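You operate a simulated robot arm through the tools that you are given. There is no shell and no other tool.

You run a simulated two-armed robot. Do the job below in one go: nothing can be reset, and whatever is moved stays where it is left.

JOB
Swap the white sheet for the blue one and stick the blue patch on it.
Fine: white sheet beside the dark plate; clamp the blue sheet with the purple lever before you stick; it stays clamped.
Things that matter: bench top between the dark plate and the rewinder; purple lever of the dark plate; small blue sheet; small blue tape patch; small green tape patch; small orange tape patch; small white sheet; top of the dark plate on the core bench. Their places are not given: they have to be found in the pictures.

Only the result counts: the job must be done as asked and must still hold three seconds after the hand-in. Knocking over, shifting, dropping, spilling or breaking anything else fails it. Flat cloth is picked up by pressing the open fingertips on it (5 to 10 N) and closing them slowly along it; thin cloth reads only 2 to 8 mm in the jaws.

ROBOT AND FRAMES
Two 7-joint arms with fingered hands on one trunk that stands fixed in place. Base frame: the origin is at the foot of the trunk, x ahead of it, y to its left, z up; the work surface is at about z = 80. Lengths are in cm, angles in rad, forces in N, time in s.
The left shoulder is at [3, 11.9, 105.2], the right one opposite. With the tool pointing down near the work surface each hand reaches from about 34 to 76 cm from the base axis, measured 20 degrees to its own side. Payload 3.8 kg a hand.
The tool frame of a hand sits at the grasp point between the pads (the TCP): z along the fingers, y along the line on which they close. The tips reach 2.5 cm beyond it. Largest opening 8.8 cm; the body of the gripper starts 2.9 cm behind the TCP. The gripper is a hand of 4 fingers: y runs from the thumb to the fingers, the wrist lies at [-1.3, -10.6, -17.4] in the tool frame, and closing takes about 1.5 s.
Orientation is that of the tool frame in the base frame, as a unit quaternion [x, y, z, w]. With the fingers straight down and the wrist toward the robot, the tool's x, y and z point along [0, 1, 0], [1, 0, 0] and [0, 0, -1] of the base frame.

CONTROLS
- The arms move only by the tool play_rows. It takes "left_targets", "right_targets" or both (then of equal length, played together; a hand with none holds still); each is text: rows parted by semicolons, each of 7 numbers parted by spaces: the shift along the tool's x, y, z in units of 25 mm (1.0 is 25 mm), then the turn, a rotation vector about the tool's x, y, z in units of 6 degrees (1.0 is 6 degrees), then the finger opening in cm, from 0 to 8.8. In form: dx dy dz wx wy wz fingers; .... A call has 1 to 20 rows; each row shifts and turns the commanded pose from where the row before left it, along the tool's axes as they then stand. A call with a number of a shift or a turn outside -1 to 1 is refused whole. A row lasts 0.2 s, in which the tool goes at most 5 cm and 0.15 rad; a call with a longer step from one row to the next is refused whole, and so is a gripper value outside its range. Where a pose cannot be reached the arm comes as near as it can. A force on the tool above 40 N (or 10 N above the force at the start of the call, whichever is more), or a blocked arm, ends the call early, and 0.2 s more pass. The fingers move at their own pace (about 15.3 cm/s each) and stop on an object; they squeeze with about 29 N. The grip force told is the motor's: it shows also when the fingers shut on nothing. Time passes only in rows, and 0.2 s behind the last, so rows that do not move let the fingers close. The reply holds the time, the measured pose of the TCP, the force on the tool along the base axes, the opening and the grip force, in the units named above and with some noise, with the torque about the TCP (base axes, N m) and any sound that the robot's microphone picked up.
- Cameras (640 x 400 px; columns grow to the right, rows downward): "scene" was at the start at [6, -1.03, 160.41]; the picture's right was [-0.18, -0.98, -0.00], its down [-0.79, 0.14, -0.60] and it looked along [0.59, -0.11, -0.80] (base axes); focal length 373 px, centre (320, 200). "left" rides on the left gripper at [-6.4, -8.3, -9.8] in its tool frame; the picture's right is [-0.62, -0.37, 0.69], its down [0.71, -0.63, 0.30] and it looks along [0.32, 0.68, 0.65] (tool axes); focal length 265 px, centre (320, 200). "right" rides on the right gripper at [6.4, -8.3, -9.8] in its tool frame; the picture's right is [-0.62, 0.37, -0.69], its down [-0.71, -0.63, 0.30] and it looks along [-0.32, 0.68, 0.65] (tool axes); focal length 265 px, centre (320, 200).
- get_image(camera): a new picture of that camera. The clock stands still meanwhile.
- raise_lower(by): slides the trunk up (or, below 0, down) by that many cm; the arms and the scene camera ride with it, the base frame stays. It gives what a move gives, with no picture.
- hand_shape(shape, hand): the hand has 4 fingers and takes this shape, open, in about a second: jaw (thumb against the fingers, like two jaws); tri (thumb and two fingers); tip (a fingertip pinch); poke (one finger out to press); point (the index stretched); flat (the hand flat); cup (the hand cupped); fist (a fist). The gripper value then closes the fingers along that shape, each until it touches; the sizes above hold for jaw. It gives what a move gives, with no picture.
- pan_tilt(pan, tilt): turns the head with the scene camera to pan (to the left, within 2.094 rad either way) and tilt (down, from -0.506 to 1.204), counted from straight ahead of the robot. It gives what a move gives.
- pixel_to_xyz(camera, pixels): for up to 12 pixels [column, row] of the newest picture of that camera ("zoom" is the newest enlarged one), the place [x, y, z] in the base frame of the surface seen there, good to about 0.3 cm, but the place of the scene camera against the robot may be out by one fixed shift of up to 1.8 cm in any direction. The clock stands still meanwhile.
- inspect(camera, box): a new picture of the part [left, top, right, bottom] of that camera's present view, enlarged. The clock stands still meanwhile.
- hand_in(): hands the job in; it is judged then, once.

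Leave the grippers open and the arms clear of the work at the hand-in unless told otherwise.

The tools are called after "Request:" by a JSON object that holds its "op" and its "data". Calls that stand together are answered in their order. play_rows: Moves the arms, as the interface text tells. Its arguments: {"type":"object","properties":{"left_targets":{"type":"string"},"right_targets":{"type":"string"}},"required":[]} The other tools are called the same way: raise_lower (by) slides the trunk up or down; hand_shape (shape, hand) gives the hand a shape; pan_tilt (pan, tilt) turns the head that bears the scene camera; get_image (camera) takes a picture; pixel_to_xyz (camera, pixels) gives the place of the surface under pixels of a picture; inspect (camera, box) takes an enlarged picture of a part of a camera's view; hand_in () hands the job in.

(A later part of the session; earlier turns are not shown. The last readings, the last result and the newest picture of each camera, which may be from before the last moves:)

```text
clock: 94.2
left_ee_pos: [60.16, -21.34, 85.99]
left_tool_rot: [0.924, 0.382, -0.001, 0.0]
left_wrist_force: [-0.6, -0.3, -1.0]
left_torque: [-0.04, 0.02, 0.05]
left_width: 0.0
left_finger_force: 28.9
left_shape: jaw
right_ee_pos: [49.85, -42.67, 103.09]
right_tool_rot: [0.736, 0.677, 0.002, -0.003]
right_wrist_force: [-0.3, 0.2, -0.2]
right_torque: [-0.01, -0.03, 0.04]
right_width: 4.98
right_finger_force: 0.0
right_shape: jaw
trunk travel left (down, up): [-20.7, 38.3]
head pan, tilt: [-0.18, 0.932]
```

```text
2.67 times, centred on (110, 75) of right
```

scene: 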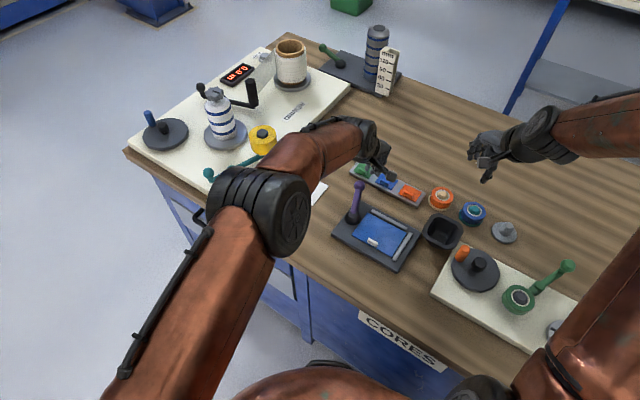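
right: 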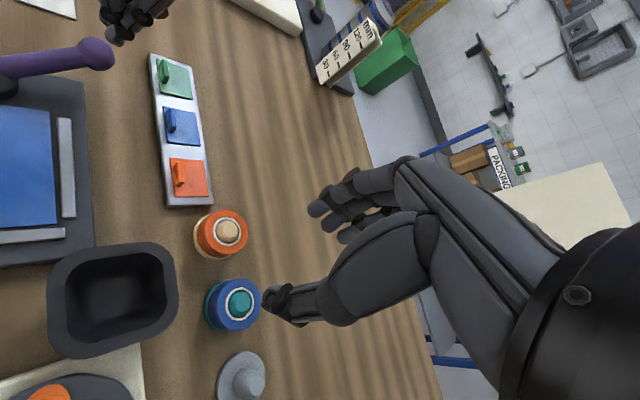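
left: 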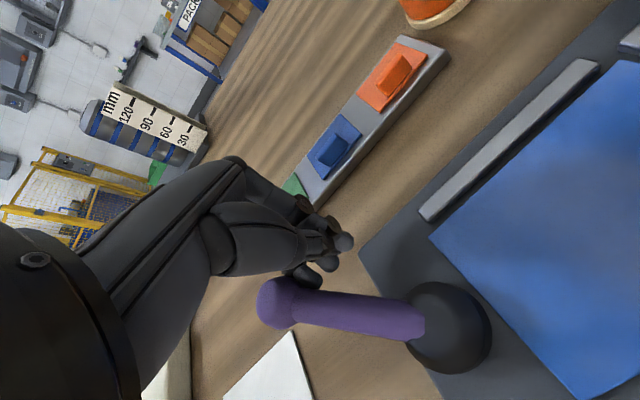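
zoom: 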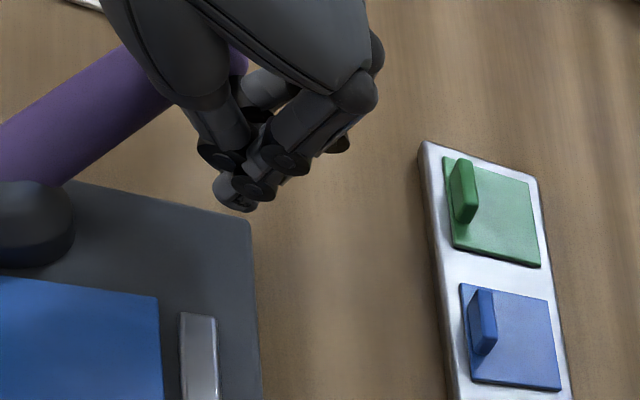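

The lever turns back easily (about 1 N). I continue along the arc toward its original 0° position.

Request:
{"op": "play_rows", "data": {"left_targets": "0.4 -0.05 0 0 0 0 0; 0.4 -0.05 0 0 0 0 0; 0.35 -0.12 0 0 0 0 0; 0.35 -0.12 0 0 0 0 0; 0.2 -0.3 0 0 0 0 0; 0.2 -0.3 0 0 0 0 0; 0.1 -0.3 0 0 0 0 0; 0 0 0 0 0 0 0"}}

Request:
{"op": "get_image", "data": {"camera": "left"}}

Request:
{"op": "inspect", "data": {"camera": "scene", "box": [290, 130, 430, 260]}}

```text
clock: 96.0
left_ee_pos: [61.57, -15.65, 85.95]
left_tool_rot: [0.924, 0.382, 0.0, 0.0]
left_wrist_force: [-0.3, -1.2, 0.6]
left_torque: [0.03, 0.03, 0.01]
left_width: 0.0
left_finger_force: 28.5
left_shape: jaw
right_ee_pos: [49.85, -42.7, 103.12]
right_tool_rot: [0.736, 0.677, 0.003, -0.004]
right_wrist_force: [1.3, -0.5, 0.0]
right_torque: [0.0, -0.01, -0.03]
right_width: 4.99
right_finger_force: 0.0
right_shape: jaw
trunk travel left (down, up): [-20.7, 38.3]
head pan, tilt: [-0.18, 0.932]
```

```text
taken
```

left: 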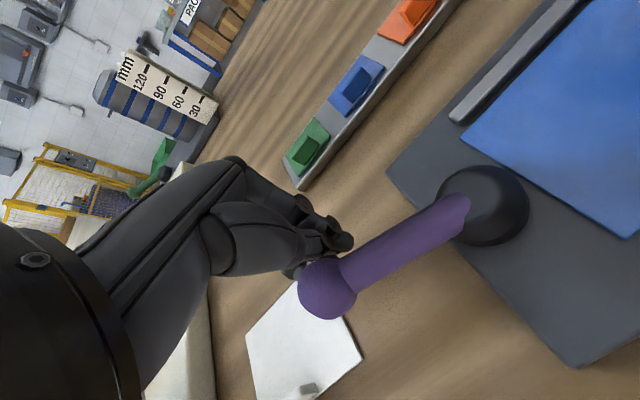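

```text
3.08 times, centred on (360, 195) of scene
```

zoom: 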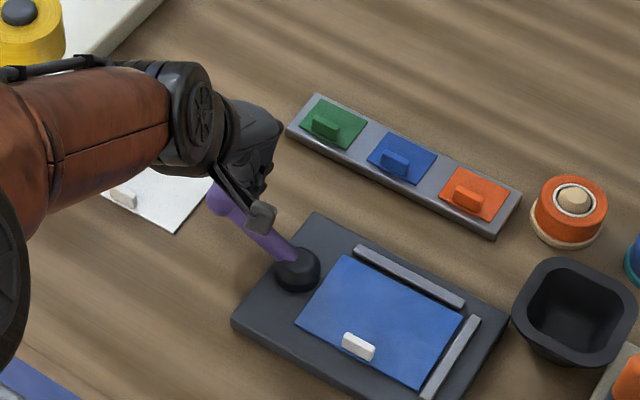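

The lever is back near 0°. I push on gently toward −q, 2 cm in small steps, to learn whether it passes its starting position.

Request:
{"op": "play_rows", "data": {"left_targets": "0.05 -0.16 0 0 0 0 0; 0.03 -0.16 0 0 0 0 0; 0.02 -0.16 0 0 0 0 0; 0 -0.16 0 0 0 0 0; 0 -0.16 0 0 0 0 0; 0 0 0 0 0 0 0"}}

Request:
{"op": "get_image", "data": {"camera": "left"}}

Request:
{"op": "inspect", "data": {"camera": "scene", "box": [290, 130, 430, 260]}}

```text
clock: 97.4
left_ee_pos: [60.59, -14.47, 86.17]
left_tool_rot: [0.924, 0.382, 0.0, 0.002]
left_wrist_force: [15.6, -27.5, 3.2]
left_torque: [-0.1, -0.1, -0.12]
left_width: 0.0
left_finger_force: 28.7
left_shape: jaw
right_ee_pos: [49.96, -42.84, 102.96]
right_tool_rot: [0.736, 0.677, 0.003, -0.005]
right_wrist_force: [-0.8, -0.7, 0.3]
right_torque: [0.01, -0.04, 0.04]
right_width: 4.97
right_finger_force: 0.1
right_shape: jaw
trunk travel left (down, up): [-20.7, 38.3]
head pan, tilt: [-0.18, 0.932]
```

```text
taken
```

left: 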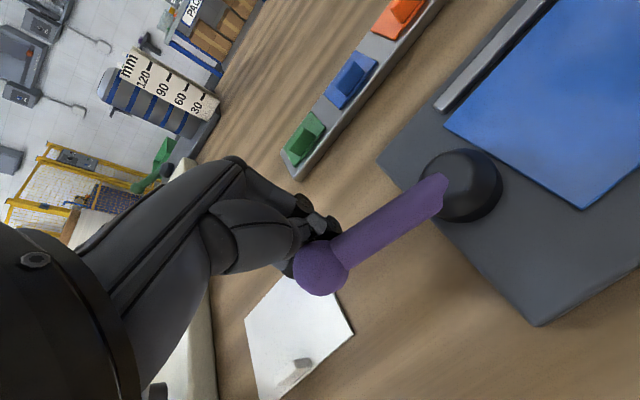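

```text
3.08 times, centred on (360, 195) of scene
```

zoom: 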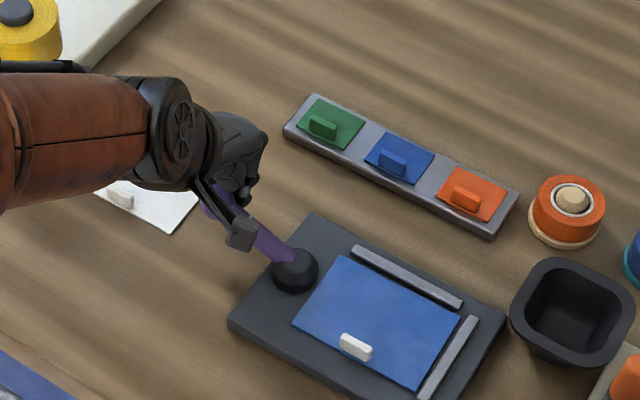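

At about 0° there is a hard stop too (31 N). So the lever's travel is 0° (open, as found) to about 69° (closed), and closed must be the far end. I back off, lift over the knob to its front side, and will swing it fully closed again with the left hand.

Request:
{"op": "play_rows", "data": {"left_targets": "0 0.3 0 0 0 0 0; 0 0.1 -0.3 0 0 0 0; 0 0 -0.9 0 0 0 0; 0 0 -0.9 0 0 0 0; 0 -0.5 0 0 0 0 0; 0 -0.8 0 0 0 0 0; 0 -0.8 0 0 0 0 0; 0 -0.6 0 0 0 0 0; 0 0 0 0 0 0 0"}}

Request:
{"op": "get_image", "data": {"camera": "left"}}

Request:
{"op": "inspect", "data": {"camera": "scene", "box": [290, 130, 430, 260]}}

```text
clock: 99.4
left_ee_pos: [56.36, -10.01, 91.18]
left_tool_rot: [0.924, 0.382, 0.0, 0.0]
left_wrist_force: [0.4, 0.1, -0.8]
left_torque: [0.02, -0.01, -0.01]
left_width: 0.0
left_finger_force: 29.1
left_shape: jaw
right_ee_pos: [49.84, -42.59, 103.07]
right_tool_rot: [0.735, 0.678, 0.002, -0.003]
right_wrist_force: [1.2, -0.6, 0.0]
right_torque: [0.01, 0.01, 0.0]
right_width: 4.99
right_finger_force: 0.1
right_shape: jaw
trunk travel left (down, up): [-20.7, 38.3]
head pan, tilt: [-0.18, 0.932]
```

```text
taken
```

left: 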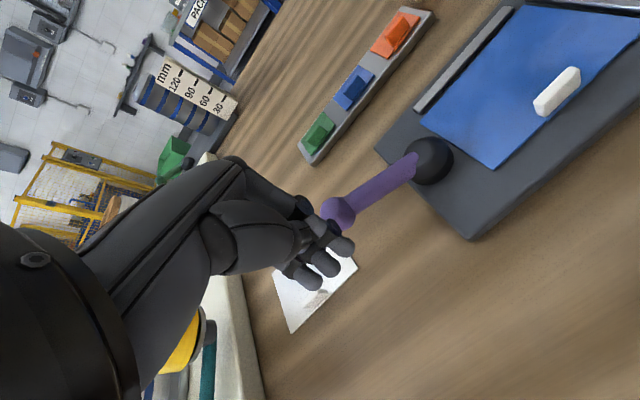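

```text
3.08 times, centred on (360, 195) of scene
```

zoom: 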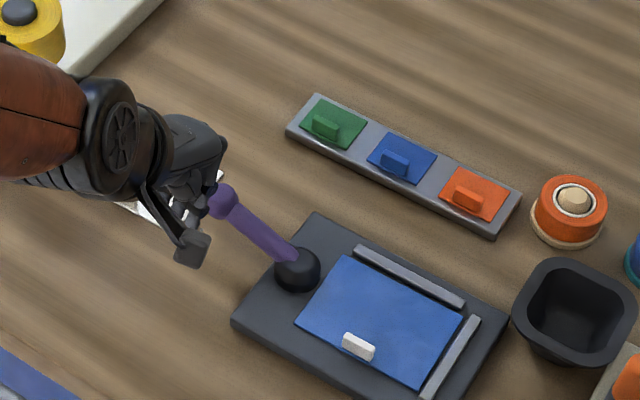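

The stick is now on the lever's front side. I lower to z 86 and sweep the lever along its arc in one go, slowing near the end stop.

Request:
{"op": "play_rows", "data": {"left_targets": "0 0 0.8 0 0 0 0; 0 0 0.8 0 0 0 0; 0 0 0.45 0 0 0 0; 0.04 0.34 0 0 0 0 0; 0.05 0.34 0 0 0 0 0; 0.05 0.34 0 0 0 0 0; 0.05 0.34 0 0 0 0 0; 0.04 0.34 0 0 0 0 0; -0.02 0.26 0 0 0 0 0; -0.03 0.26 0 0 0 0 0; -0.03 0.26 0 0 0 0 0; -0.03 0.26 0 0 0 0 0; -0.08 0.25 0 0 0 0 0; 0 0 0 0 0 0 0"}}

Request:
{"op": "get_image", "data": {"camera": "left"}}

Request:
{"op": "inspect", "data": {"camera": "right", "box": [0, 0, 220, 150]}}

```text
clock: 102.4
left_ee_pos: [61.63, -15.2, 86.24]
left_tool_rot: [0.924, 0.381, 0.0, 0.0]
left_wrist_force: [-0.5, 1.0, -0.1]
left_torque: [0.0, -0.03, 0.0]
left_width: 0.01
left_finger_force: 29.2
left_shape: jaw
right_ee_pos: [49.85, -42.59, 103.23]
right_tool_rot: [0.736, 0.677, 0.003, -0.004]
right_wrist_force: [-0.1, -0.2, -0.1]
right_torque: [-0.02, 0.0, -0.01]
right_width: 5.01
right_finger_force: 0.1
right_shape: jaw
trunk travel left (down, up): [-20.7, 38.3]
head pan, tilt: [-0.18, 0.932]
```

```text
taken
```

left: 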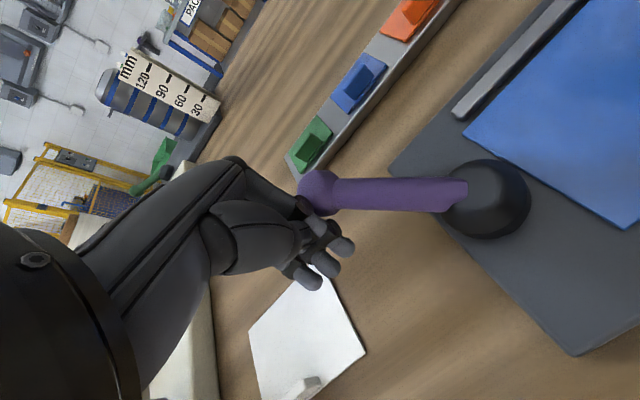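

```text
2.67 times, centred on (110, 75) of right
```

zoom: 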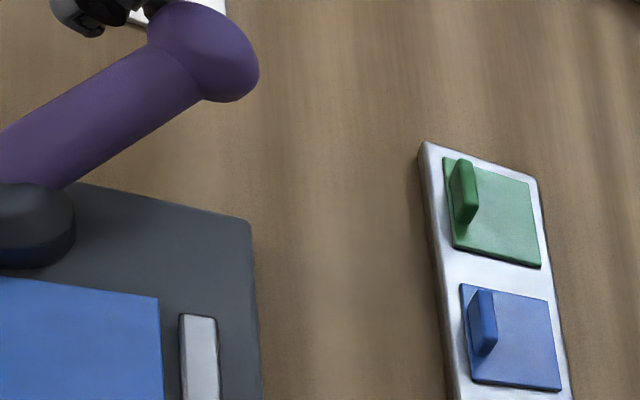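

The lever is at about 35° with only 1 N. I continue to the end of its travel in smaller steps.

Request:
{"op": "play_rows", "data": {"left_targets": "-0.07 0.2 0 0 0 0 0; -0.08 0.2 0 0 0 0 0; -0.1 0.2 0 0 0 0 0; -0.12 0.18 0 0 0 0 0; -0.13 0.14 0 0 0 0 0; -0.14 0.12 0 0 0 0 0; 0 0 0 0 0 0 0"}}

Request:
{"op": "get_image", "data": {"camera": "left"}}

Request:
{"op": "inspect", "data": {"camera": "right", "box": [0, 0, 220, 150]}}

```text
clock: 104.0
left_ee_pos: [62.36, -18.17, 86.13]
left_tool_rot: [0.924, 0.382, 0.0, 0.0]
left_wrist_force: [-0.8, 3.6, 1.3]
left_torque: [-0.02, 0.02, 0.02]
left_width: 0.01
left_finger_force: 29.3
left_shape: jaw
right_ee_pos: [49.9, -42.54, 103.18]
right_tool_rot: [0.735, 0.678, 0.004, -0.003]
right_wrist_force: [-0.4, -0.7, 0.6]
right_torque: [-0.02, 0.0, 0.01]
right_width: 4.97
right_finger_force: 0.1
right_shape: jaw
trunk travel left (down, up): [-20.7, 38.3]
head pan, tilt: [-0.18, 0.932]
```

```text
taken
```

left: 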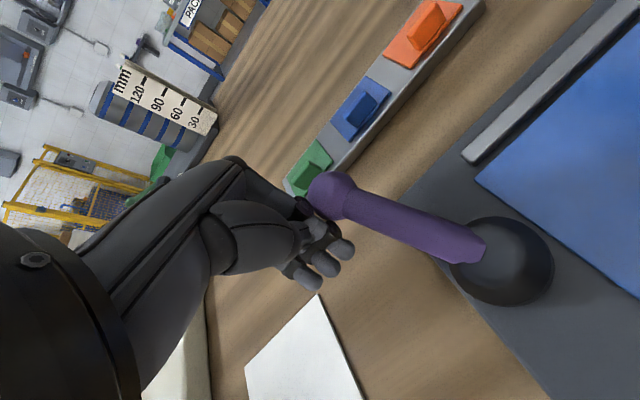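

```text
2.67 times, centred on (110, 75) of right
```

zoom: 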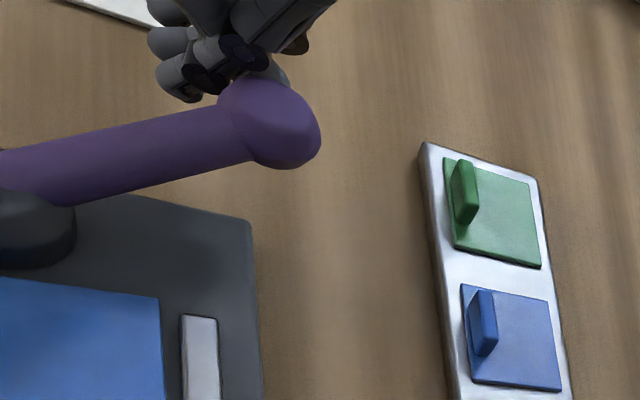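

The lever is near its end (force 3.6 N). I press a little further until it meets the stop firmly but below the limit.

Request:
{"op": "play_rows", "data": {"left_targets": "-0.14 0.09 0 0 0 0 0; -0.14 0.07 0 0 0 0 0; -0.1 0.05 0 0 0 0 0; 0 0 0 0 0 0 0"}}

Request:
{"op": "inspect", "data": {"camera": "right", "box": [0, 0, 220, 150]}}

```text
clock: 105.0
left_ee_pos: [62.03, -19.06, 86.19]
left_tool_rot: [0.924, 0.382, 0.0, 0.0]
left_wrist_force: [6.1, 9.6, 2.1]
left_torque: [-0.03, 0.0, 0.05]
left_width: 0.0
left_finger_force: 28.7
left_shape: jaw
right_ee_pos: [49.92, -42.37, 103.13]
right_tool_rot: [0.735, 0.678, 0.002, -0.003]
right_wrist_force: [-0.3, -0.3, 0.0]
right_torque: [-0.03, -0.01, 0.01]
right_width: 5.0
right_finger_force: 0.1
right_shape: jaw
trunk travel left (down, up): [-20.7, 38.3]
head pan, tilt: [-0.18, 0.932]
```

```text
2.67 times, centred on (110, 75) of right
```

zoom: 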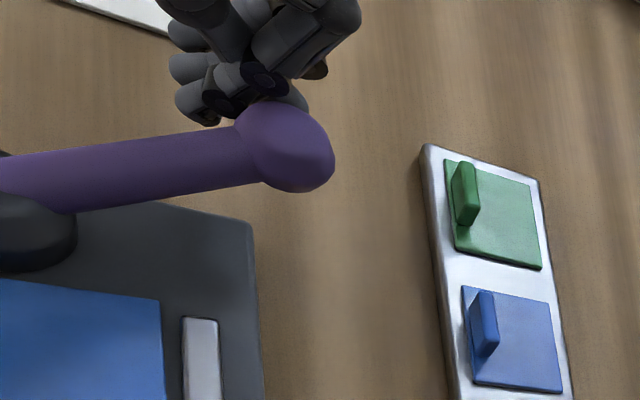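

It still moved with about 11 N. I press 4 mm more to be sure it is against the stop.

Request:
{"op": "play_rows", "data": {"left_targets": "-0.1 0.05 0 0 0 0 0; -0.08 0.03 0 0 0 0 0; 0 0 0 0 0 0 0"}}

Request:
{"op": "inspect", "data": {"camera": "right", "box": [0, 0, 220, 150]}}

```text
clock: 105.8
left_ee_pos: [61.92, -19.31, 86.32]
left_tool_rot: [0.924, 0.383, 0.0, 0.001]
left_wrist_force: [8.0, 23.2, 6.6]
left_torque: [-0.1, 0.0, 0.04]
left_width: 0.0
left_finger_force: 29.4
left_shape: jaw
right_ee_pos: [49.97, -42.28, 103.3]
right_tool_rot: [0.735, 0.678, 0.002, -0.002]
right_wrist_force: [0.3, 0.3, -0.5]
right_torque: [-0.01, -0.01, 0.03]
right_width: 5.01
right_finger_force: 0.0
right_shape: jaw
trunk travel left (down, up): [-20.7, 38.3]
head pan, tilt: [-0.18, 0.932]
```

```text
2.67 times, centred on (110, 75) of right
```

zoom: 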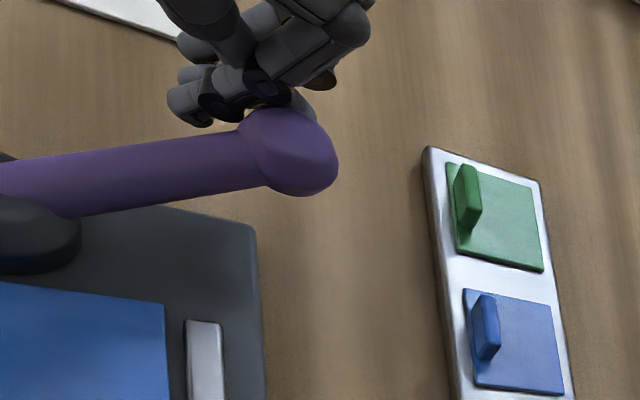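

The force is 25 N with no more travel: the lever is at its closed stop. I back off, rise, and go over the tab again; this time I test by shifting the sheet 2–3 mm and letting go, to see whether a hold pulls it back.

Request:
{"op": "play_rows", "data": {"left_targets": "0.2 -0.1 0 0 0 0 0; 0.1 0 -0.5 0 0 0 0; 0 0 -0.9 0 0 0 0; 0 0 -0.9 0 0 0 1; 0 0 -0.9 0 0 0 2; -0.75 -0.7 0 0 0 0 3; -0.85 -0.75 0 0 0 0 4; -0.85 -0.75 0 0 0 0 4; -0.85 -0.75 0 0 0 0 4; -0.85 -0.7 0 0 0 0 4; -0.85 -0.45 0 0 0 0 4; -0.4 0 0 0 0 0 4; 0 0 0 0 0 0 4"}}

Request:
{"op": "get_image", "data": {"camera": "left"}}

Request:
{"op": "get_image", "data": {"camera": "right"}}

Request:
{"op": "get_image", "data": {"camera": "scene"}}

```text
clock: 108.6
left_ee_pos: [45.32, -21.19, 94.21]
left_tool_rot: [0.924, 0.382, -0.001, 0.0]
left_wrist_force: [-0.6, -0.6, -1.1]
left_torque: [-0.02, -0.02, 0.0]
left_width: 3.99
left_finger_force: 0.0
left_shape: jaw
right_ee_pos: [49.84, -42.49, 103.09]
right_tool_rot: [0.735, 0.678, 0.003, -0.003]
right_wrist_force: [-0.2, 0.3, -0.4]
right_torque: [-0.03, 0.02, 0.01]
right_width: 5.0
right_finger_force: 0.1
right_shape: jaw
trunk travel left (down, up): [-20.7, 38.3]
head pan, tilt: [-0.18, 0.932]
```

```text
taken
```

left: 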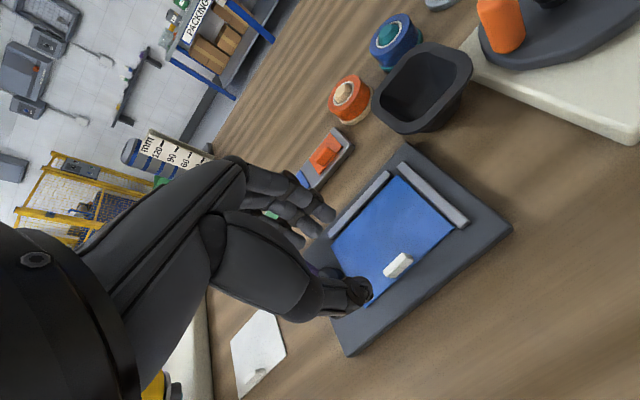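

```text
taken
```

right: 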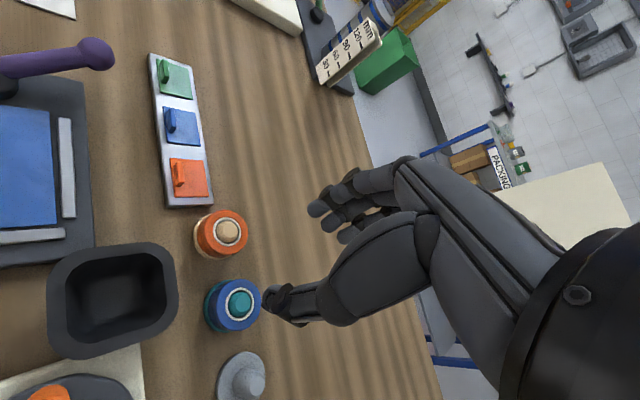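

```text
taken
```

scene: 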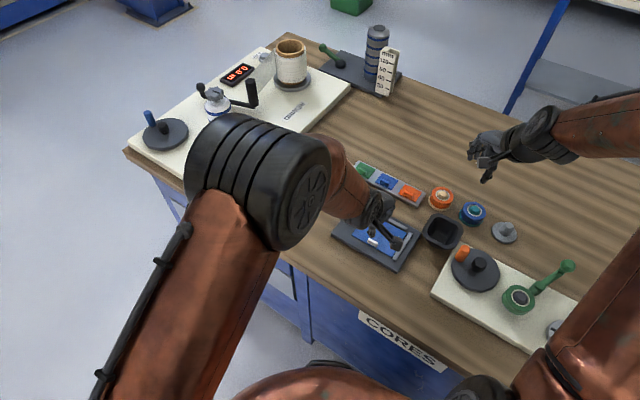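

I grip the tab again, shift it 2.5 mm toward the front, and open.

Request:
{"op": "play_rows", "data": {"left_targets": "0.256 0.548 0.4 0 0 0 4; 0 0 0.8 0 0 0 4; 0 0 0.8 0 0 0 4; 0 0 0.8 0 0 0 4; 0 0 0.6 0 0 0 4; 0 0 0.38 0 0 0 4; 0 0 0 0 0 0 3; 0 0 0 0 0 0 2.2; 0 0 0 0 0 0 1.6; 0 0 0 0 0 0 1.1; 0 0 0 0 0 0 0.8; 0 0 0 0 0 0 0.5; 0 0 0 0 0 0 0.2; 0 0 0 0 0 0 0; 0 0 0 0 0 0 0"}}

Request:
{"op": "inspect", "data": {"camera": "right", "box": [0, 80, 120, 280]}}

Request:
{"op": "inspect", "data": {"camera": "left", "box": [270, 130, 510, 340]}}

```text
clock: 111.8
left_ee_pos: [46.82, -21.86, 84.67]
left_tool_rot: [0.924, 0.382, 0.0, 0.0]
left_wrist_force: [-0.8, -0.6, 1.0]
left_torque: [-0.04, 0.01, 0.03]
left_width: 0.21
left_finger_force: 29.4
left_shape: jaw
right_ee_pos: [49.78, -42.58, 103.11]
right_tool_rot: [0.736, 0.677, 0.004, -0.003]
right_wrist_force: [0.4, -0.5, -0.4]
right_torque: [0.01, 0.04, -0.01]
right_width: 4.99
right_finger_force: 0.0
right_shape: jaw
trunk travel left (down, up): [-20.7, 38.3]
head pan, tilt: [-0.18, 0.932]
```

```text
2.00 times, centred on (60, 180) of right
```

zoom: 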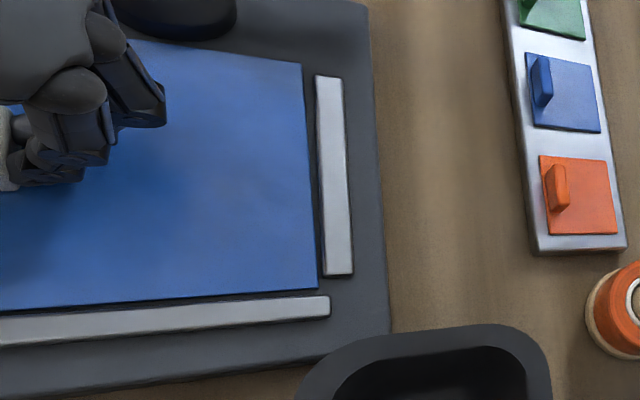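

```text
1.90 times, centred on (390, 235) of left
```

zoom: 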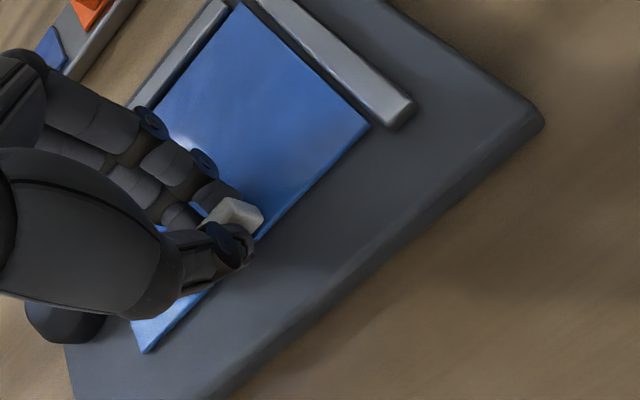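

Gripped without moving the sheet. Now the small 2.5 mm shift toward −q, a picture, then opening and another picture.

Request:
{"op": "play_rows", "data": {"left_targets": "0 -0.05 0 0 0 0 0; 0 -0.05 0 0 0 0 0; 0 0 0 0 0 0 0; 0 0 0 0 0 0 0"}}

Request:
{"op": "inspect", "data": {"camera": "right", "box": [0, 80, 120, 280]}}

Request:
{"op": "play_rows", "data": {"left_targets": "0 0 0 0 0 0 0.5; 0 0 0 0 0 0 1.2; 0 0 0 0 0 0 2; 0 0 0 0 0 0 3; 0 0 0 0 0 0 4; 0 0 0 0 0 0 4; 0 0 0 0 0 0 4"}}

Request:
{"op": "inspect", "data": {"camera": "right", "box": [0, 80, 120, 280]}}

```text
clock: 112.8
left_ee_pos: [46.5, -21.51, 84.57]
left_tool_rot: [0.924, 0.381, 0.0, 0.0]
left_wrist_force: [0.2, -0.6, 1.1]
left_torque: [-0.02, 0.01, 0.01]
left_width: 0.22
left_finger_force: 29.1
left_shape: jaw
right_ee_pos: [49.8, -42.62, 103.1]
right_tool_rot: [0.736, 0.677, 0.003, -0.004]
right_wrist_force: [0.1, -0.1, 0.1]
right_torque: [0.01, 0.01, -0.02]
right_width: 4.99
right_finger_force: 0.2
right_shape: jaw
trunk travel left (down, up): [-20.7, 38.3]
head pan, tilt: [-0.18, 0.932]
```

```text
2.00 times, centred on (60, 180) of right
```

zoom: 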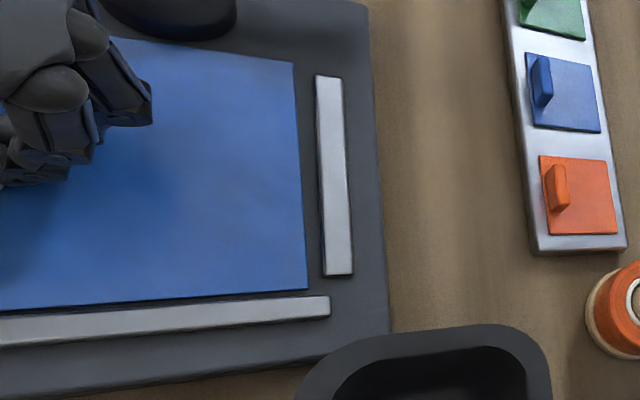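

```text
clock: 114.4
left_ee_pos: [46.62, -21.54, 84.65]
left_tool_rot: [0.925, 0.381, 0.0, 0.0]
left_wrist_force: [0.5, -0.8, -0.6]
left_torque: [0.0, 0.01, -0.01]
left_width: 3.95
left_finger_force: 0.0
left_shape: jaw
right_ee_pos: [49.88, -42.53, 103.13]
right_tool_rot: [0.736, 0.677, 0.003, -0.004]
right_wrist_force: [0.3, -0.8, 0.2]
right_torque: [0.0, 0.03, 0.02]
right_width: 4.99
right_finger_force: 0.0
right_shape: jaw
trunk travel left (down, up): [-20.7, 38.3]
head pan, tilt: [-0.18, 0.932]
```

```text
2.00 times, centred on (60, 180) of right
```

zoom: 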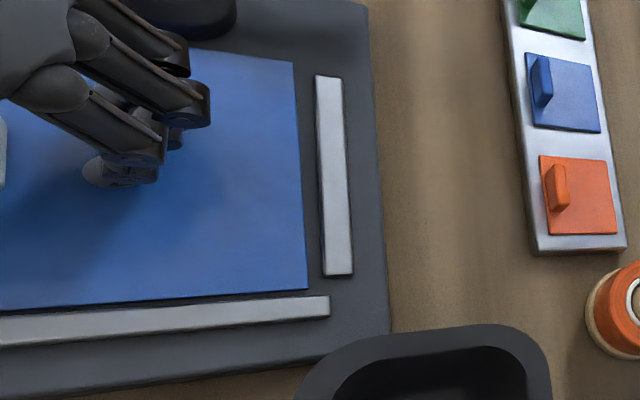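

The sheet stays where I let go of it, so the closed lever doesn't pull on it. The lever itself is at its only other end position, so closed it is. I'll seat the sheet properly: grip the tab again, slide it back toward the far rail (+q) and then toward the end rail (−p) until it just touches, watching forces.

Request:
{"op": "play_rows", "data": {"left_targets": "0 0 0 0 0 0 3; 0 0 0 0 0 0 2; 0 0 0 0 0 0 1.2; 0 0 0 0 0 0 0.6; 0 0 0 0 0 0 0.2; 0 0 0 0 0 0 0; 0 0 0 0 0 0 0; 0 0 0 0 0 0 0; 0 0.05 0 0 0 0 0; 0 0.05 0 0 0 0 0; 0 0.04 0 0 0 0 0; 0 0.04 0 0 0 0 0; 0 0 0 0 0 0 0"}}

Request:
{"op": "inspect", "data": {"camera": "right", "box": [0, 80, 120, 280]}}

Request:
{"op": "inspect", "data": {"camera": "left", "box": [270, 130, 510, 340]}}

```text
clock: 117.2
left_ee_pos: [46.98, -21.86, 84.71]
left_tool_rot: [0.924, 0.382, 0.0, 0.0]
left_wrist_force: [-1.4, 2.8, 0.9]
left_torque: [0.07, 0.01, 0.01]
left_width: 0.14
left_finger_force: 28.6
left_shape: jaw
right_ee_pos: [49.88, -42.6, 102.99]
right_tool_rot: [0.736, 0.678, 0.003, -0.003]
right_wrist_force: [-0.6, -0.7, 0.1]
right_torque: [-0.01, -0.02, -0.03]
right_width: 4.99
right_finger_force: 0.1
right_shape: jaw
trunk travel left (down, up): [-20.7, 38.3]
head pan, tilt: [-0.18, 0.932]
```

```text
2.00 times, centred on (60, 180) of right
```

zoom: 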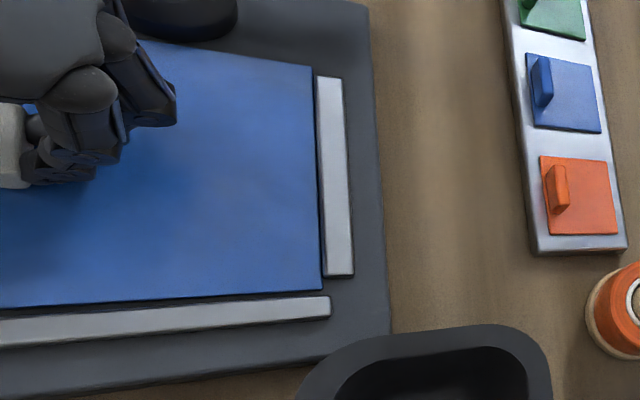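

```text
1.90 times, centred on (390, 235) of left
```

zoom: 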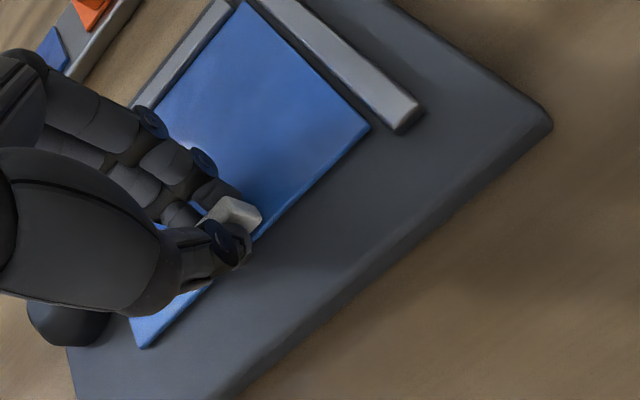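

The far edge now touches the far rail (about 3 N). Next I slide 3–4 mm toward −p until the end rail is met.

Request:
{"op": "play_rows", "data": {"left_targets": "0 -0.02 0 0 0 0 0; -0.04 0 0 0 0 0 0; -0.04 0 0 0 0 0 0; -0.04 0 0 0 0 0 0; 0 0 0 0 0 0 0"}}

Request:
{"op": "inspect", "data": {"camera": "right", "box": [0, 80, 120, 280]}}

Request:
{"op": "inspect", "data": {"camera": "left", "box": [270, 130, 510, 340]}}

```text
clock: 118.4
left_ee_pos: [46.69, -22.0, 84.7]
left_tool_rot: [0.924, 0.382, 0.0, 0.001]
left_wrist_force: [2.0, 2.7, 0.8]
left_torque: [0.05, -0.01, -0.02]
left_width: 0.14
left_finger_force: 29.0
left_shape: jaw
right_ee_pos: [50.03, -42.63, 103.09]
right_tool_rot: [0.736, 0.677, 0.002, -0.004]
right_wrist_force: [0.1, 0.2, -0.5]
right_torque: [0.01, 0.02, 0.0]
right_width: 4.96
right_finger_force: 0.1
right_shape: jaw
trunk travel left (down, up): [-20.7, 38.3]
head pan, tilt: [-0.18, 0.932]
```

```text
2.00 times, centred on (60, 180) of right
```

zoom: 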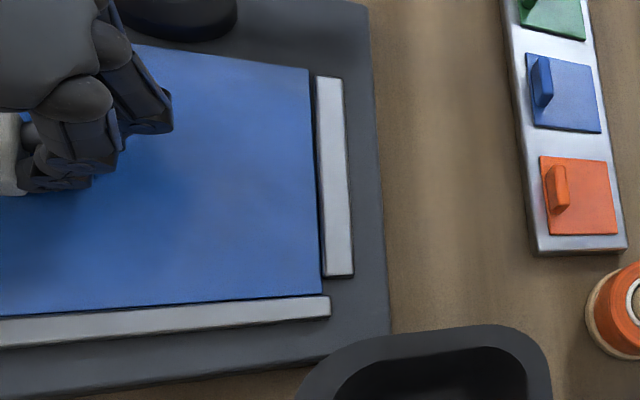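

```text
1.90 times, centred on (390, 235) of left
```

zoom: 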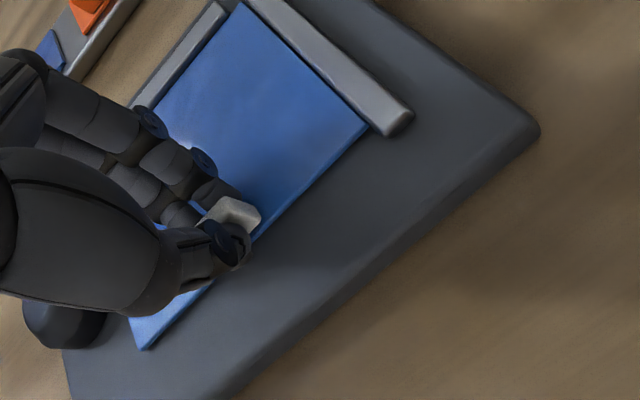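

The sheet is now snug in both rails (about 3 N). I open the fingers, wait a moment, then repeat the small pull test (2 mm toward the front, then release).

Request:
{"op": "play_rows", "data": {"left_targets": "0.01 0 0 0 0 0 0.5; 0 0 0 0 0 0 1.2; 0 0 0 0 0 0 2; 0 0 0 0 0 0 3; 0 0 0 0 0 0 4; 0 0 0 0 0 0 4; 0 0 0 0 0 0 4; 0 0 0 0 0 0 4; 0 0 0 0 0 0 2; 0 0 0 0 0 0 1; 0 0 0 0 0 0 0.3; 0 0 0 0 0 0 0; 0 0 0 0 0 0 0; 0 0 0 0 0 0 0"}}

Request:
{"op": "inspect", "data": {"camera": "right", "box": [0, 80, 120, 280]}}

Request:
{"op": "play_rows", "data": {"left_targets": "0 -0.03 0 0 0 0 0; 0 -0.03 0 0 0 0 0; 0 -0.03 0 0 0 0 0; 0 0 0 0 0 0 0"}}

Request:
{"op": "inspect", "data": {"camera": "right", "box": [0, 80, 120, 280]}}

```text
clock: 121.4
left_ee_pos: [46.7, -22.05, 84.56]
left_tool_rot: [0.924, 0.382, 0.0, -0.002]
left_wrist_force: [-0.4, 0.7, 0.4]
left_torque: [-0.01, -0.01, -0.03]
left_width: 0.16
left_finger_force: 28.8
left_shape: jaw
right_ee_pos: [49.94, -42.64, 103.13]
right_tool_rot: [0.736, 0.677, 0.003, -0.003]
right_wrist_force: [-0.4, -0.3, 0.4]
right_torque: [-0.01, 0.0, 0.01]
right_width: 4.97
right_finger_force: 0.0
right_shape: jaw
trunk travel left (down, up): [-20.7, 38.3]
head pan, tilt: [-0.18, 0.932]
```

```text
2.00 times, centred on (60, 180) of right
```

zoom: 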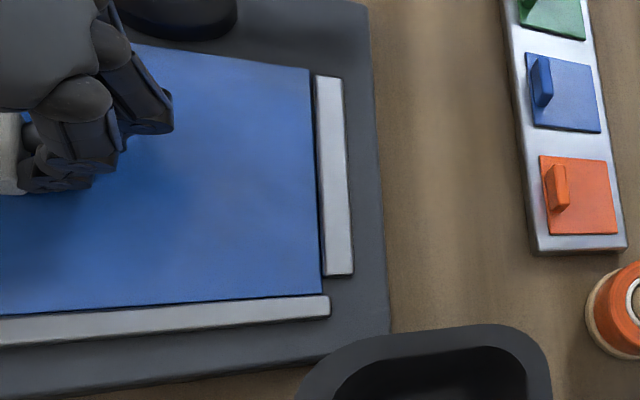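

```text
clock: 122.4
left_ee_pos: [46.45, -21.88, 84.62]
left_tool_rot: [0.925, 0.381, 0.0, 0.001]
left_wrist_force: [0.2, -0.1, 0.9]
left_torque: [-0.04, -0.01, 0.01]
left_width: 0.15
left_finger_force: 29.8
left_shape: jaw
right_ee_pos: [49.8, -42.54, 103.16]
right_tool_rot: [0.735, 0.678, 0.003, -0.004]
right_wrist_force: [-0.9, -0.4, -0.6]
right_torque: [0.0, 0.02, -0.05]
right_width: 4.98
right_finger_force: 0.1
right_shape: jaw
trunk travel left (down, up): [-20.7, 38.3]
head pan, tilt: [-0.18, 0.932]
```

```text
2.00 times, centred on (60, 180) of right
```

zoom: 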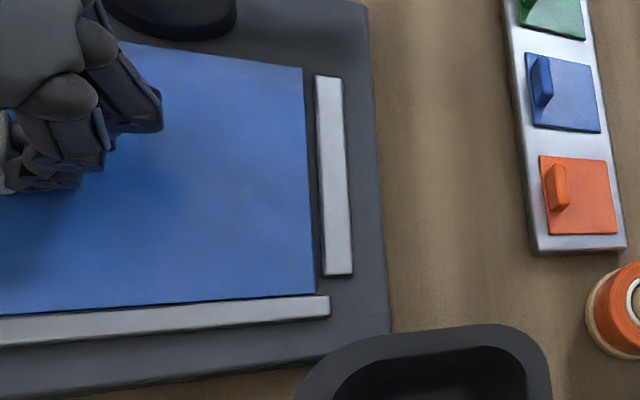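

The sheet still slides freely, so the lever's hold is not something I can feel; the lever is nevertheless fully at its closed stop. I put the sheet back snug into the corner, release, and withdraw the left hand to its side.

Request:
{"op": "play_rows", "data": {"left_targets": "0 0.03 0 0 0 0 0; 0 0.03 0 0 0 0 0; 0 0.03 0 0 0 0 0; 0 0 0 0 0 0 0; 0 0 0 0 0 0 0.5; 0 0 0 0 0 0 1.2; 0 0 0 0 0 0 2; 0 0 0 0 0 0 3; 0 0 0 0 0 0 4; 0 0 0 0 0 0 4; 0 0 -0.5 0 0 0 4; 0 0 -0.9 0 0 0 4; 0 0 -0.9 0 0 0 4; 0 0 -0.9 0 0 0 4; 0 0 -0.9 0 0 0 4; 0 0 0 0 0 0 4"}}

Request:
{"op": "inspect", "data": {"camera": "left", "box": [310, 130, 530, 340]}}

Request:
{"op": "inspect", "data": {"camera": "right", "box": [0, 20, 160, 280]}}

```text
clock: 125.8
left_ee_pos: [46.59, -22.22, 94.83]
left_tool_rot: [0.924, 0.382, -0.001, -0.001]
left_wrist_force: [-0.2, 0.4, 0.8]
left_torque: [0.02, 0.02, 0.01]
left_width: 3.96
left_finger_force: 0.0
left_shape: jaw
right_ee_pos: [49.89, -42.59, 103.1]
right_tool_rot: [0.735, 0.678, 0.003, -0.004]
right_wrist_force: [-1.8, -0.4, -0.5]
right_torque: [0.01, -0.02, 0.02]
right_width: 5.0
right_finger_force: 0.0
right_shape: jaw
trunk travel left (down, up): [-20.7, 38.3]
head pan, tilt: [-0.18, 0.932]
```

```text
1.90 times, centred on (420, 235) of left
```

zoom: 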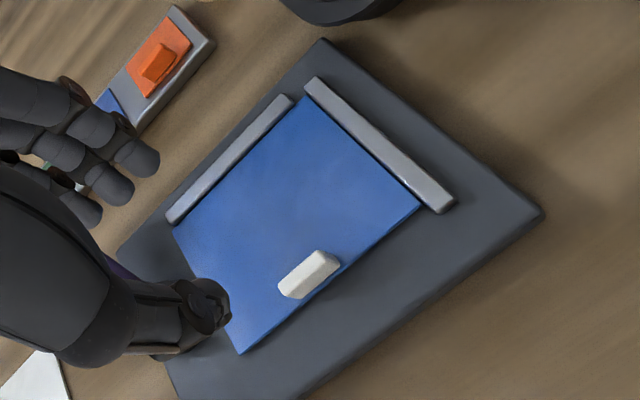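

```text
1.54 times, centred on (80, 150) of right
```

zoom: 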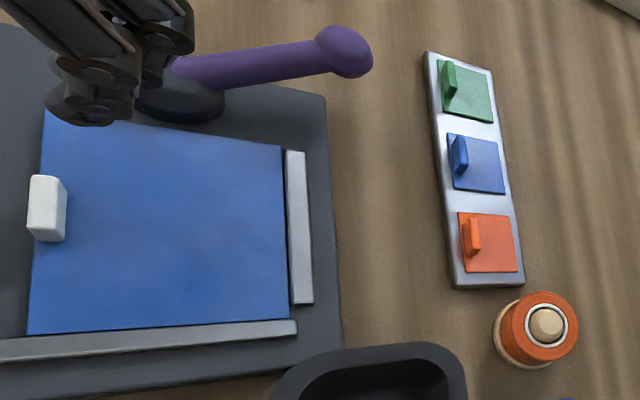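

The sheet sits snug in the corner and the lever is at its closed stop. Now the left hand withdraws to its starting side while the right hand turns to the −45° heading for the patch handle.

Request:
{"op": "play_rows", "data": {"left_targets": "0 0 -0.6 0 0 0 5; 0 0 -0.6 0 0 0 5; 0.856 -0.74 0 0 0 0 5; 0.856 -0.74 0 0 0 0 5; 0.856 -0.74 0 0 0 0 5; 0.856 -0.74 0 0 0 0 5; 0.856 -0.74 0 0 0 0 5; 0.856 -0.74 0 0 0 0 5; 0.856 -0.74 0 0 0 0 5; 0.856 -0.74 0 0 0 0 5; 0.856 -0.74 0 0 0 0 5; 0.856 -0.74 0 0 0 0 5; 0 0 0 0 0 0 5", "right_targets": "0 0 0 0 0 1 5; 0 0 0 0 0 1 5; 0 0 0 0 0 1 5; 0 0 0 0 0 1 5; 0 0 0 0 0 1 5; 0 0 0 0 0 1 5; 0 0 0 0 0 0.65 5; 0 0 0 0 0 0 5; 0 0 0 0 0 0 5; 0 0 0 0 0 0 5; 0 0 0 0 0 0 5; 0 0 0 0 0 0 5; 0 0 0 0 0 0 5"}}

Request:
{"op": "get_image", "data": {"camera": "scene"}}

Request:
{"op": "get_image", "data": {"camera": "right"}}

Request:
{"op": "get_image", "data": {"camera": "left"}}

```text
clock: 128.6
left_ee_pos: [48.96, 6.1, 98.01]
left_tool_rot: [0.925, 0.381, 0.001, 0.0]
left_wrist_force: [0.4, 0.9, 0.1]
left_torque: [0.06, -0.03, -0.03]
left_width: 4.95
left_finger_force: 0.1
left_shape: jaw
right_ee_pos: [49.96, -42.68, 103.06]
right_tool_rot: [0.922, 0.386, 0.002, -0.005]
right_wrist_force: [-0.1, -0.3, 0.1]
right_torque: [-0.06, 0.0, 0.02]
right_width: 5.0
right_finger_force: 0.0
right_shape: jaw
trunk travel left (down, up): [-20.7, 38.3]
head pan, tilt: [-0.18, 0.932]
```

```text
taken
```

scene: 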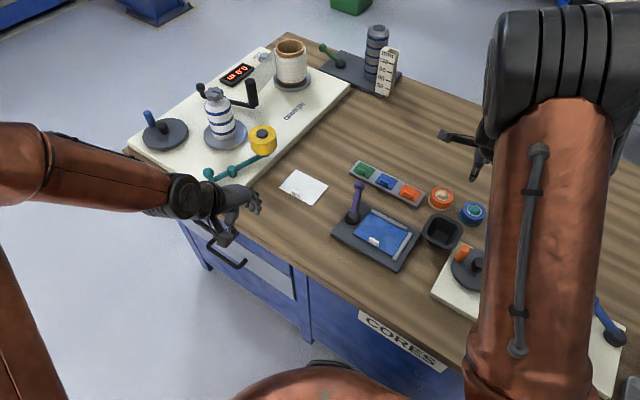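

```text
taken
```

right: 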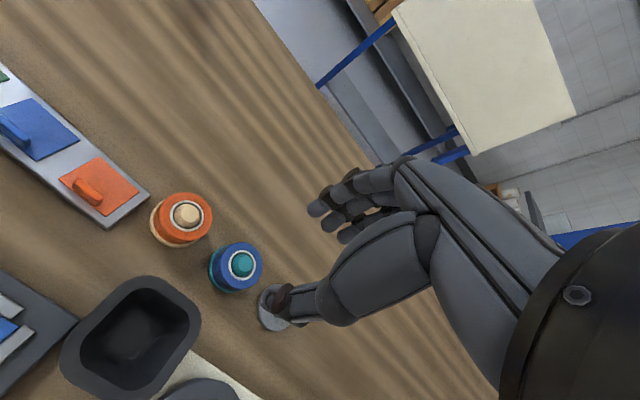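

```text
taken
```

left: 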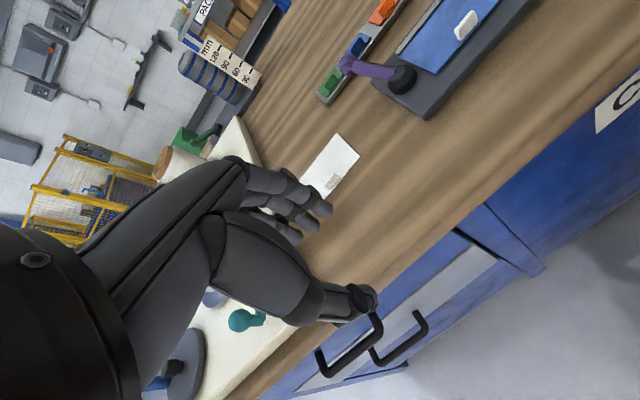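

The right hand holds the −45° heading. I move it along the tray direction to above the blue patch (about (63.5, -29.9)), then down to z about 95.

Request:
{"op": "play_rows", "data": {"right_targets": "0.4 0.02 0 0 0 0 5; 0.83 0.02 0 0 0 0 5; 0.83 0.02 0 0 0 0 5; 0.83 0.02 0 0 0 0 5; 0.83 0.02 0 0 0 0 5; 0.83 0.02 0 0 0 0 5; 0.83 0.02 0 0 0 0 5; 0.83 0.02 0 0 0 0 5; 0.83 0.02 0 0 0 0 5; 0.4 0.02 0 0 0 0 5; 0 0 0.8 0 0 0 4; 0 0 0.8 0 0 0 4; 0 0 0.8 0 0 0 4; 0 0 0.8 0 0 0 4; 0 0 0 0 0 0 4"}}

Request:
{"op": "get_image", "data": {"camera": "right"}}

Request:
{"op": "get_image", "data": {"camera": "scene"}}

```text
clock: 131.8
left_ee_pos: [48.83, 6.13, 97.96]
left_tool_rot: [0.924, 0.382, 0.0, 0.0]
left_wrist_force: [0.1, 0.0, -1.1]
left_torque: [0.0, 0.0, -0.03]
left_width: 4.95
left_finger_force: 0.0
left_shape: jaw
right_ee_pos: [63.34, -29.61, 95.11]
right_tool_rot: [0.923, 0.385, 0.002, -0.004]
right_wrist_force: [0.4, 0.6, -1.2]
right_torque: [0.0, 0.0, 0.01]
right_width: 4.04
right_finger_force: 0.0
right_shape: jaw
trunk travel left (down, up): [-20.7, 38.3]
head pan, tilt: [-0.18, 0.932]
```

```text
taken
```

right: 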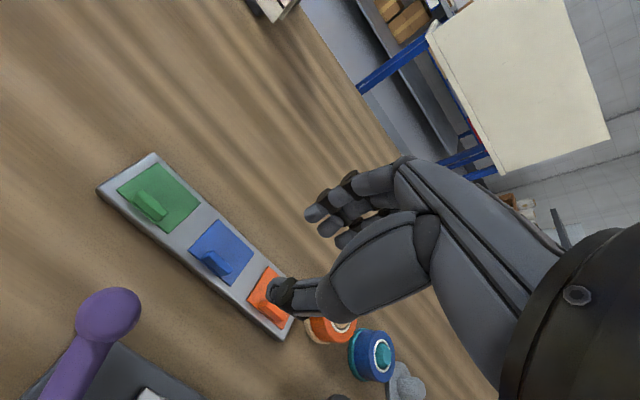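

```text
taken
```

scene: 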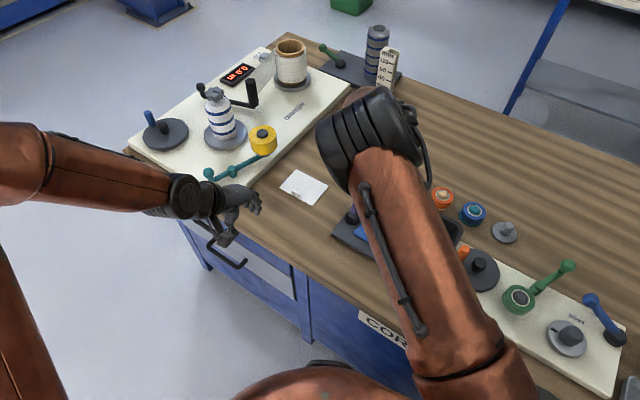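

The blue patch's handle shows near (210,260), close to the expected spot below the grasp point (222,271). I enlarge and measure it.

Request:
{"op": "inspect", "data": {"camera": "right", "box": [160, 200, 280, 310]}}

```text
3.64 times, centred on (220, 255) of right
```

zoom: 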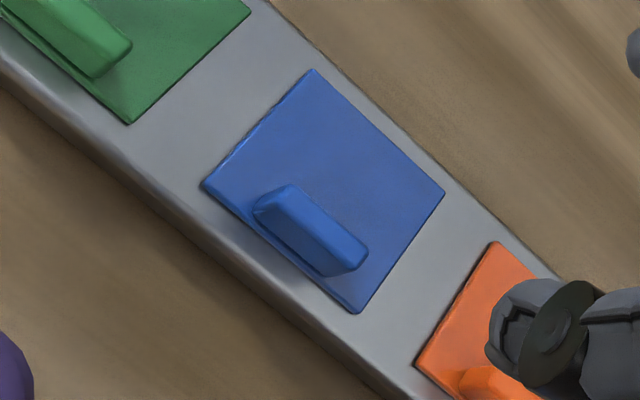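

Request:
{"op": "pixel_to_xyz", "data": {"camera": "zoom", "pixels": [[287, 190], [320, 215], [360, 248], [300, 215], [262, 208], [325, 270], [295, 240], [313, 70], [443, 192], [357, 310], [205, 185], [330, 240]]}}

```text
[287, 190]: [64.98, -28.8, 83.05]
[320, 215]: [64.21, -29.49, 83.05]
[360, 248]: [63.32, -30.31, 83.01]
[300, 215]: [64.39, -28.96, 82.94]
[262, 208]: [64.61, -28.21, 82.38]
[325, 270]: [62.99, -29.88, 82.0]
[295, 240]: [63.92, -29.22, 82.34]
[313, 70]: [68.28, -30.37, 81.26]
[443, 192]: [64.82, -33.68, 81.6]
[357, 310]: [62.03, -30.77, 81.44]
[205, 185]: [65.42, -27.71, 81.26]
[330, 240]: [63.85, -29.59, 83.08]
```

The handle's centre is at about (64.0, -29.4), top z 83.05, on the patch's near edge; the patch is about 4.7 x 4 cm. I correct by a few mm and lower to TCP z about 86 first.

Request:
{"op": "play_rows", "data": {"right_targets": "0.24 0.13 0.5 0 0 0 4; 0 0 0.8 0 0 0 4; 0 0 0.8 0 0 0 4; 0 0 0.8 0 0 0 4; 0 0 0.6 0 0 0 4; 0 0 0.15 0 0 0 4; 0 0 0 0 0 0 4"}}

Request:
{"op": "inspect", "data": {"camera": "right", "box": [200, 180, 380, 330]}}

Request:
{"op": "get_image", "data": {"camera": "left"}}

```text
clock: 133.4
left_ee_pos: [48.83, 6.13, 97.92]
left_tool_rot: [0.924, 0.381, 0.0, 0.0]
left_wrist_force: [-0.6, -0.7, -0.8]
left_torque: [0.01, 0.01, 0.01]
left_width: 4.94
left_finger_force: 0.0
left_shape: jaw
right_ee_pos: [63.91, -29.49, 86.24]
right_tool_rot: [0.923, 0.385, 0.001, -0.005]
right_wrist_force: [0.1, -0.4, 0.1]
right_torque: [0.02, 0.01, 0.03]
right_width: 4.03
right_finger_force: 0.1
right_shape: jaw
trunk travel left (down, up): [-20.7, 38.3]
head pan, tilt: [-0.18, 0.932]
```

```text
2.67 times, centred on (290, 255) of right
```

zoom: 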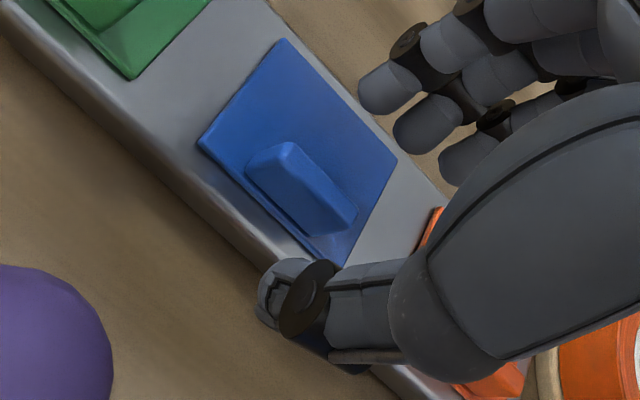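

```text
taken
```

left: 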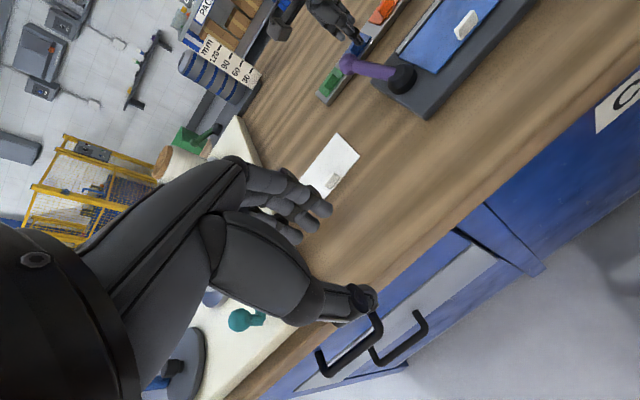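

Good: the handle lies between thumb and fingers, about 3 mm further along p. I correct and lower to TCP z 84.5.

Request:
{"op": "play_rows", "data": {"right_targets": "0.13 0 0.3 0 0 0 4; 0 0 0.3 0 0 0 4; 0 0 0.1 0 0 0 4; 0 0 0 0 0 0 4"}}

Request:
{"op": "inspect", "data": {"camera": "right", "box": [200, 180, 380, 330]}}

```text
clock: 134.4
left_ee_pos: [48.83, 6.13, 97.89]
left_tool_rot: [0.924, 0.382, 0.0, 0.0]
left_wrist_force: [0.1, -0.4, 0.3]
left_torque: [0.01, -0.01, 0.0]
left_width: 4.94
left_finger_force: 0.1
left_shape: jaw
right_ee_pos: [64.1, -29.06, 84.26]
right_tool_rot: [0.923, 0.386, 0.001, -0.004]
right_wrist_force: [0.2, 0.9, -0.5]
right_torque: [0.0, -0.02, -0.01]
right_width: 4.03
right_finger_force: 0.0
right_shape: jaw
trunk travel left (down, up): [-20.7, 38.3]
head pan, tilt: [-0.18, 0.932]
```

```text
2.67 times, centred on (290, 255) of right
```

zoom: 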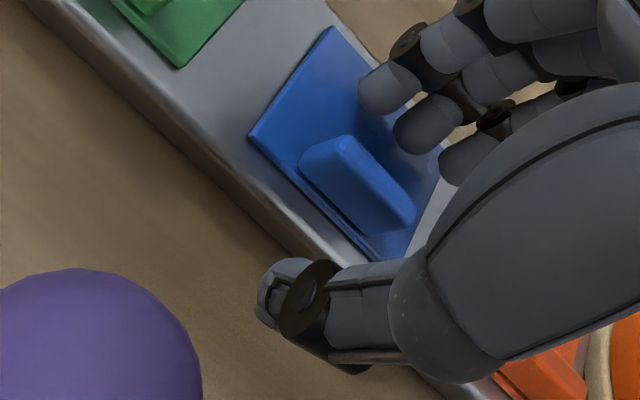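

The handle is centred between thumb and fingers with no contact force. I close slowly on it.

Request:
{"op": "play_rows", "data": {"right_targets": "0 0 0 0 0 0 3; 0 0 0 0 0 0 2.2; 0 0 0 0 0 0 1.6; 0 0 0 0 0 0 1.1; 0 0 0 0 0 0 0.8; 0 0 0 0 0 0 0.5; 0 0 0 0 0 0 0.2; 0 0 0 0 0 0 0; 0 0 0 0 0 0 0; 0 0 0 0 0 0 0"}}

Request:
{"op": "inspect", "data": {"camera": "right", "box": [200, 180, 380, 330]}}

```text
clock: 136.6
left_ee_pos: [48.85, 6.13, 97.93]
left_tool_rot: [0.924, 0.381, 0.0, 0.0]
left_wrist_force: [0.4, 0.3, -0.8]
left_torque: [0.01, 0.02, 0.02]
left_width: 4.96
left_finger_force: 0.0
left_shape: jaw
right_ee_pos: [64.24, -29.15, 84.31]
right_tool_rot: [0.923, 0.386, 0.001, -0.003]
right_wrist_force: [-0.6, 1.0, 0.8]
right_torque: [0.02, -0.04, 0.01]
right_width: 0.17
right_finger_force: 28.7
right_shape: jaw
trunk travel left (down, up): [-20.7, 38.3]
head pan, tilt: [-0.18, 0.932]
```

```text
2.67 times, centred on (290, 255) of right
```

zoom: 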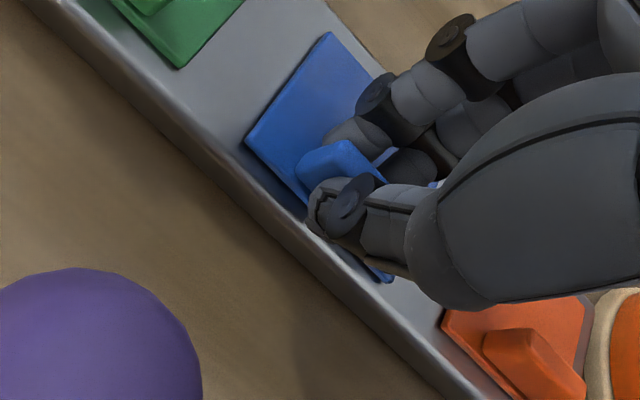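

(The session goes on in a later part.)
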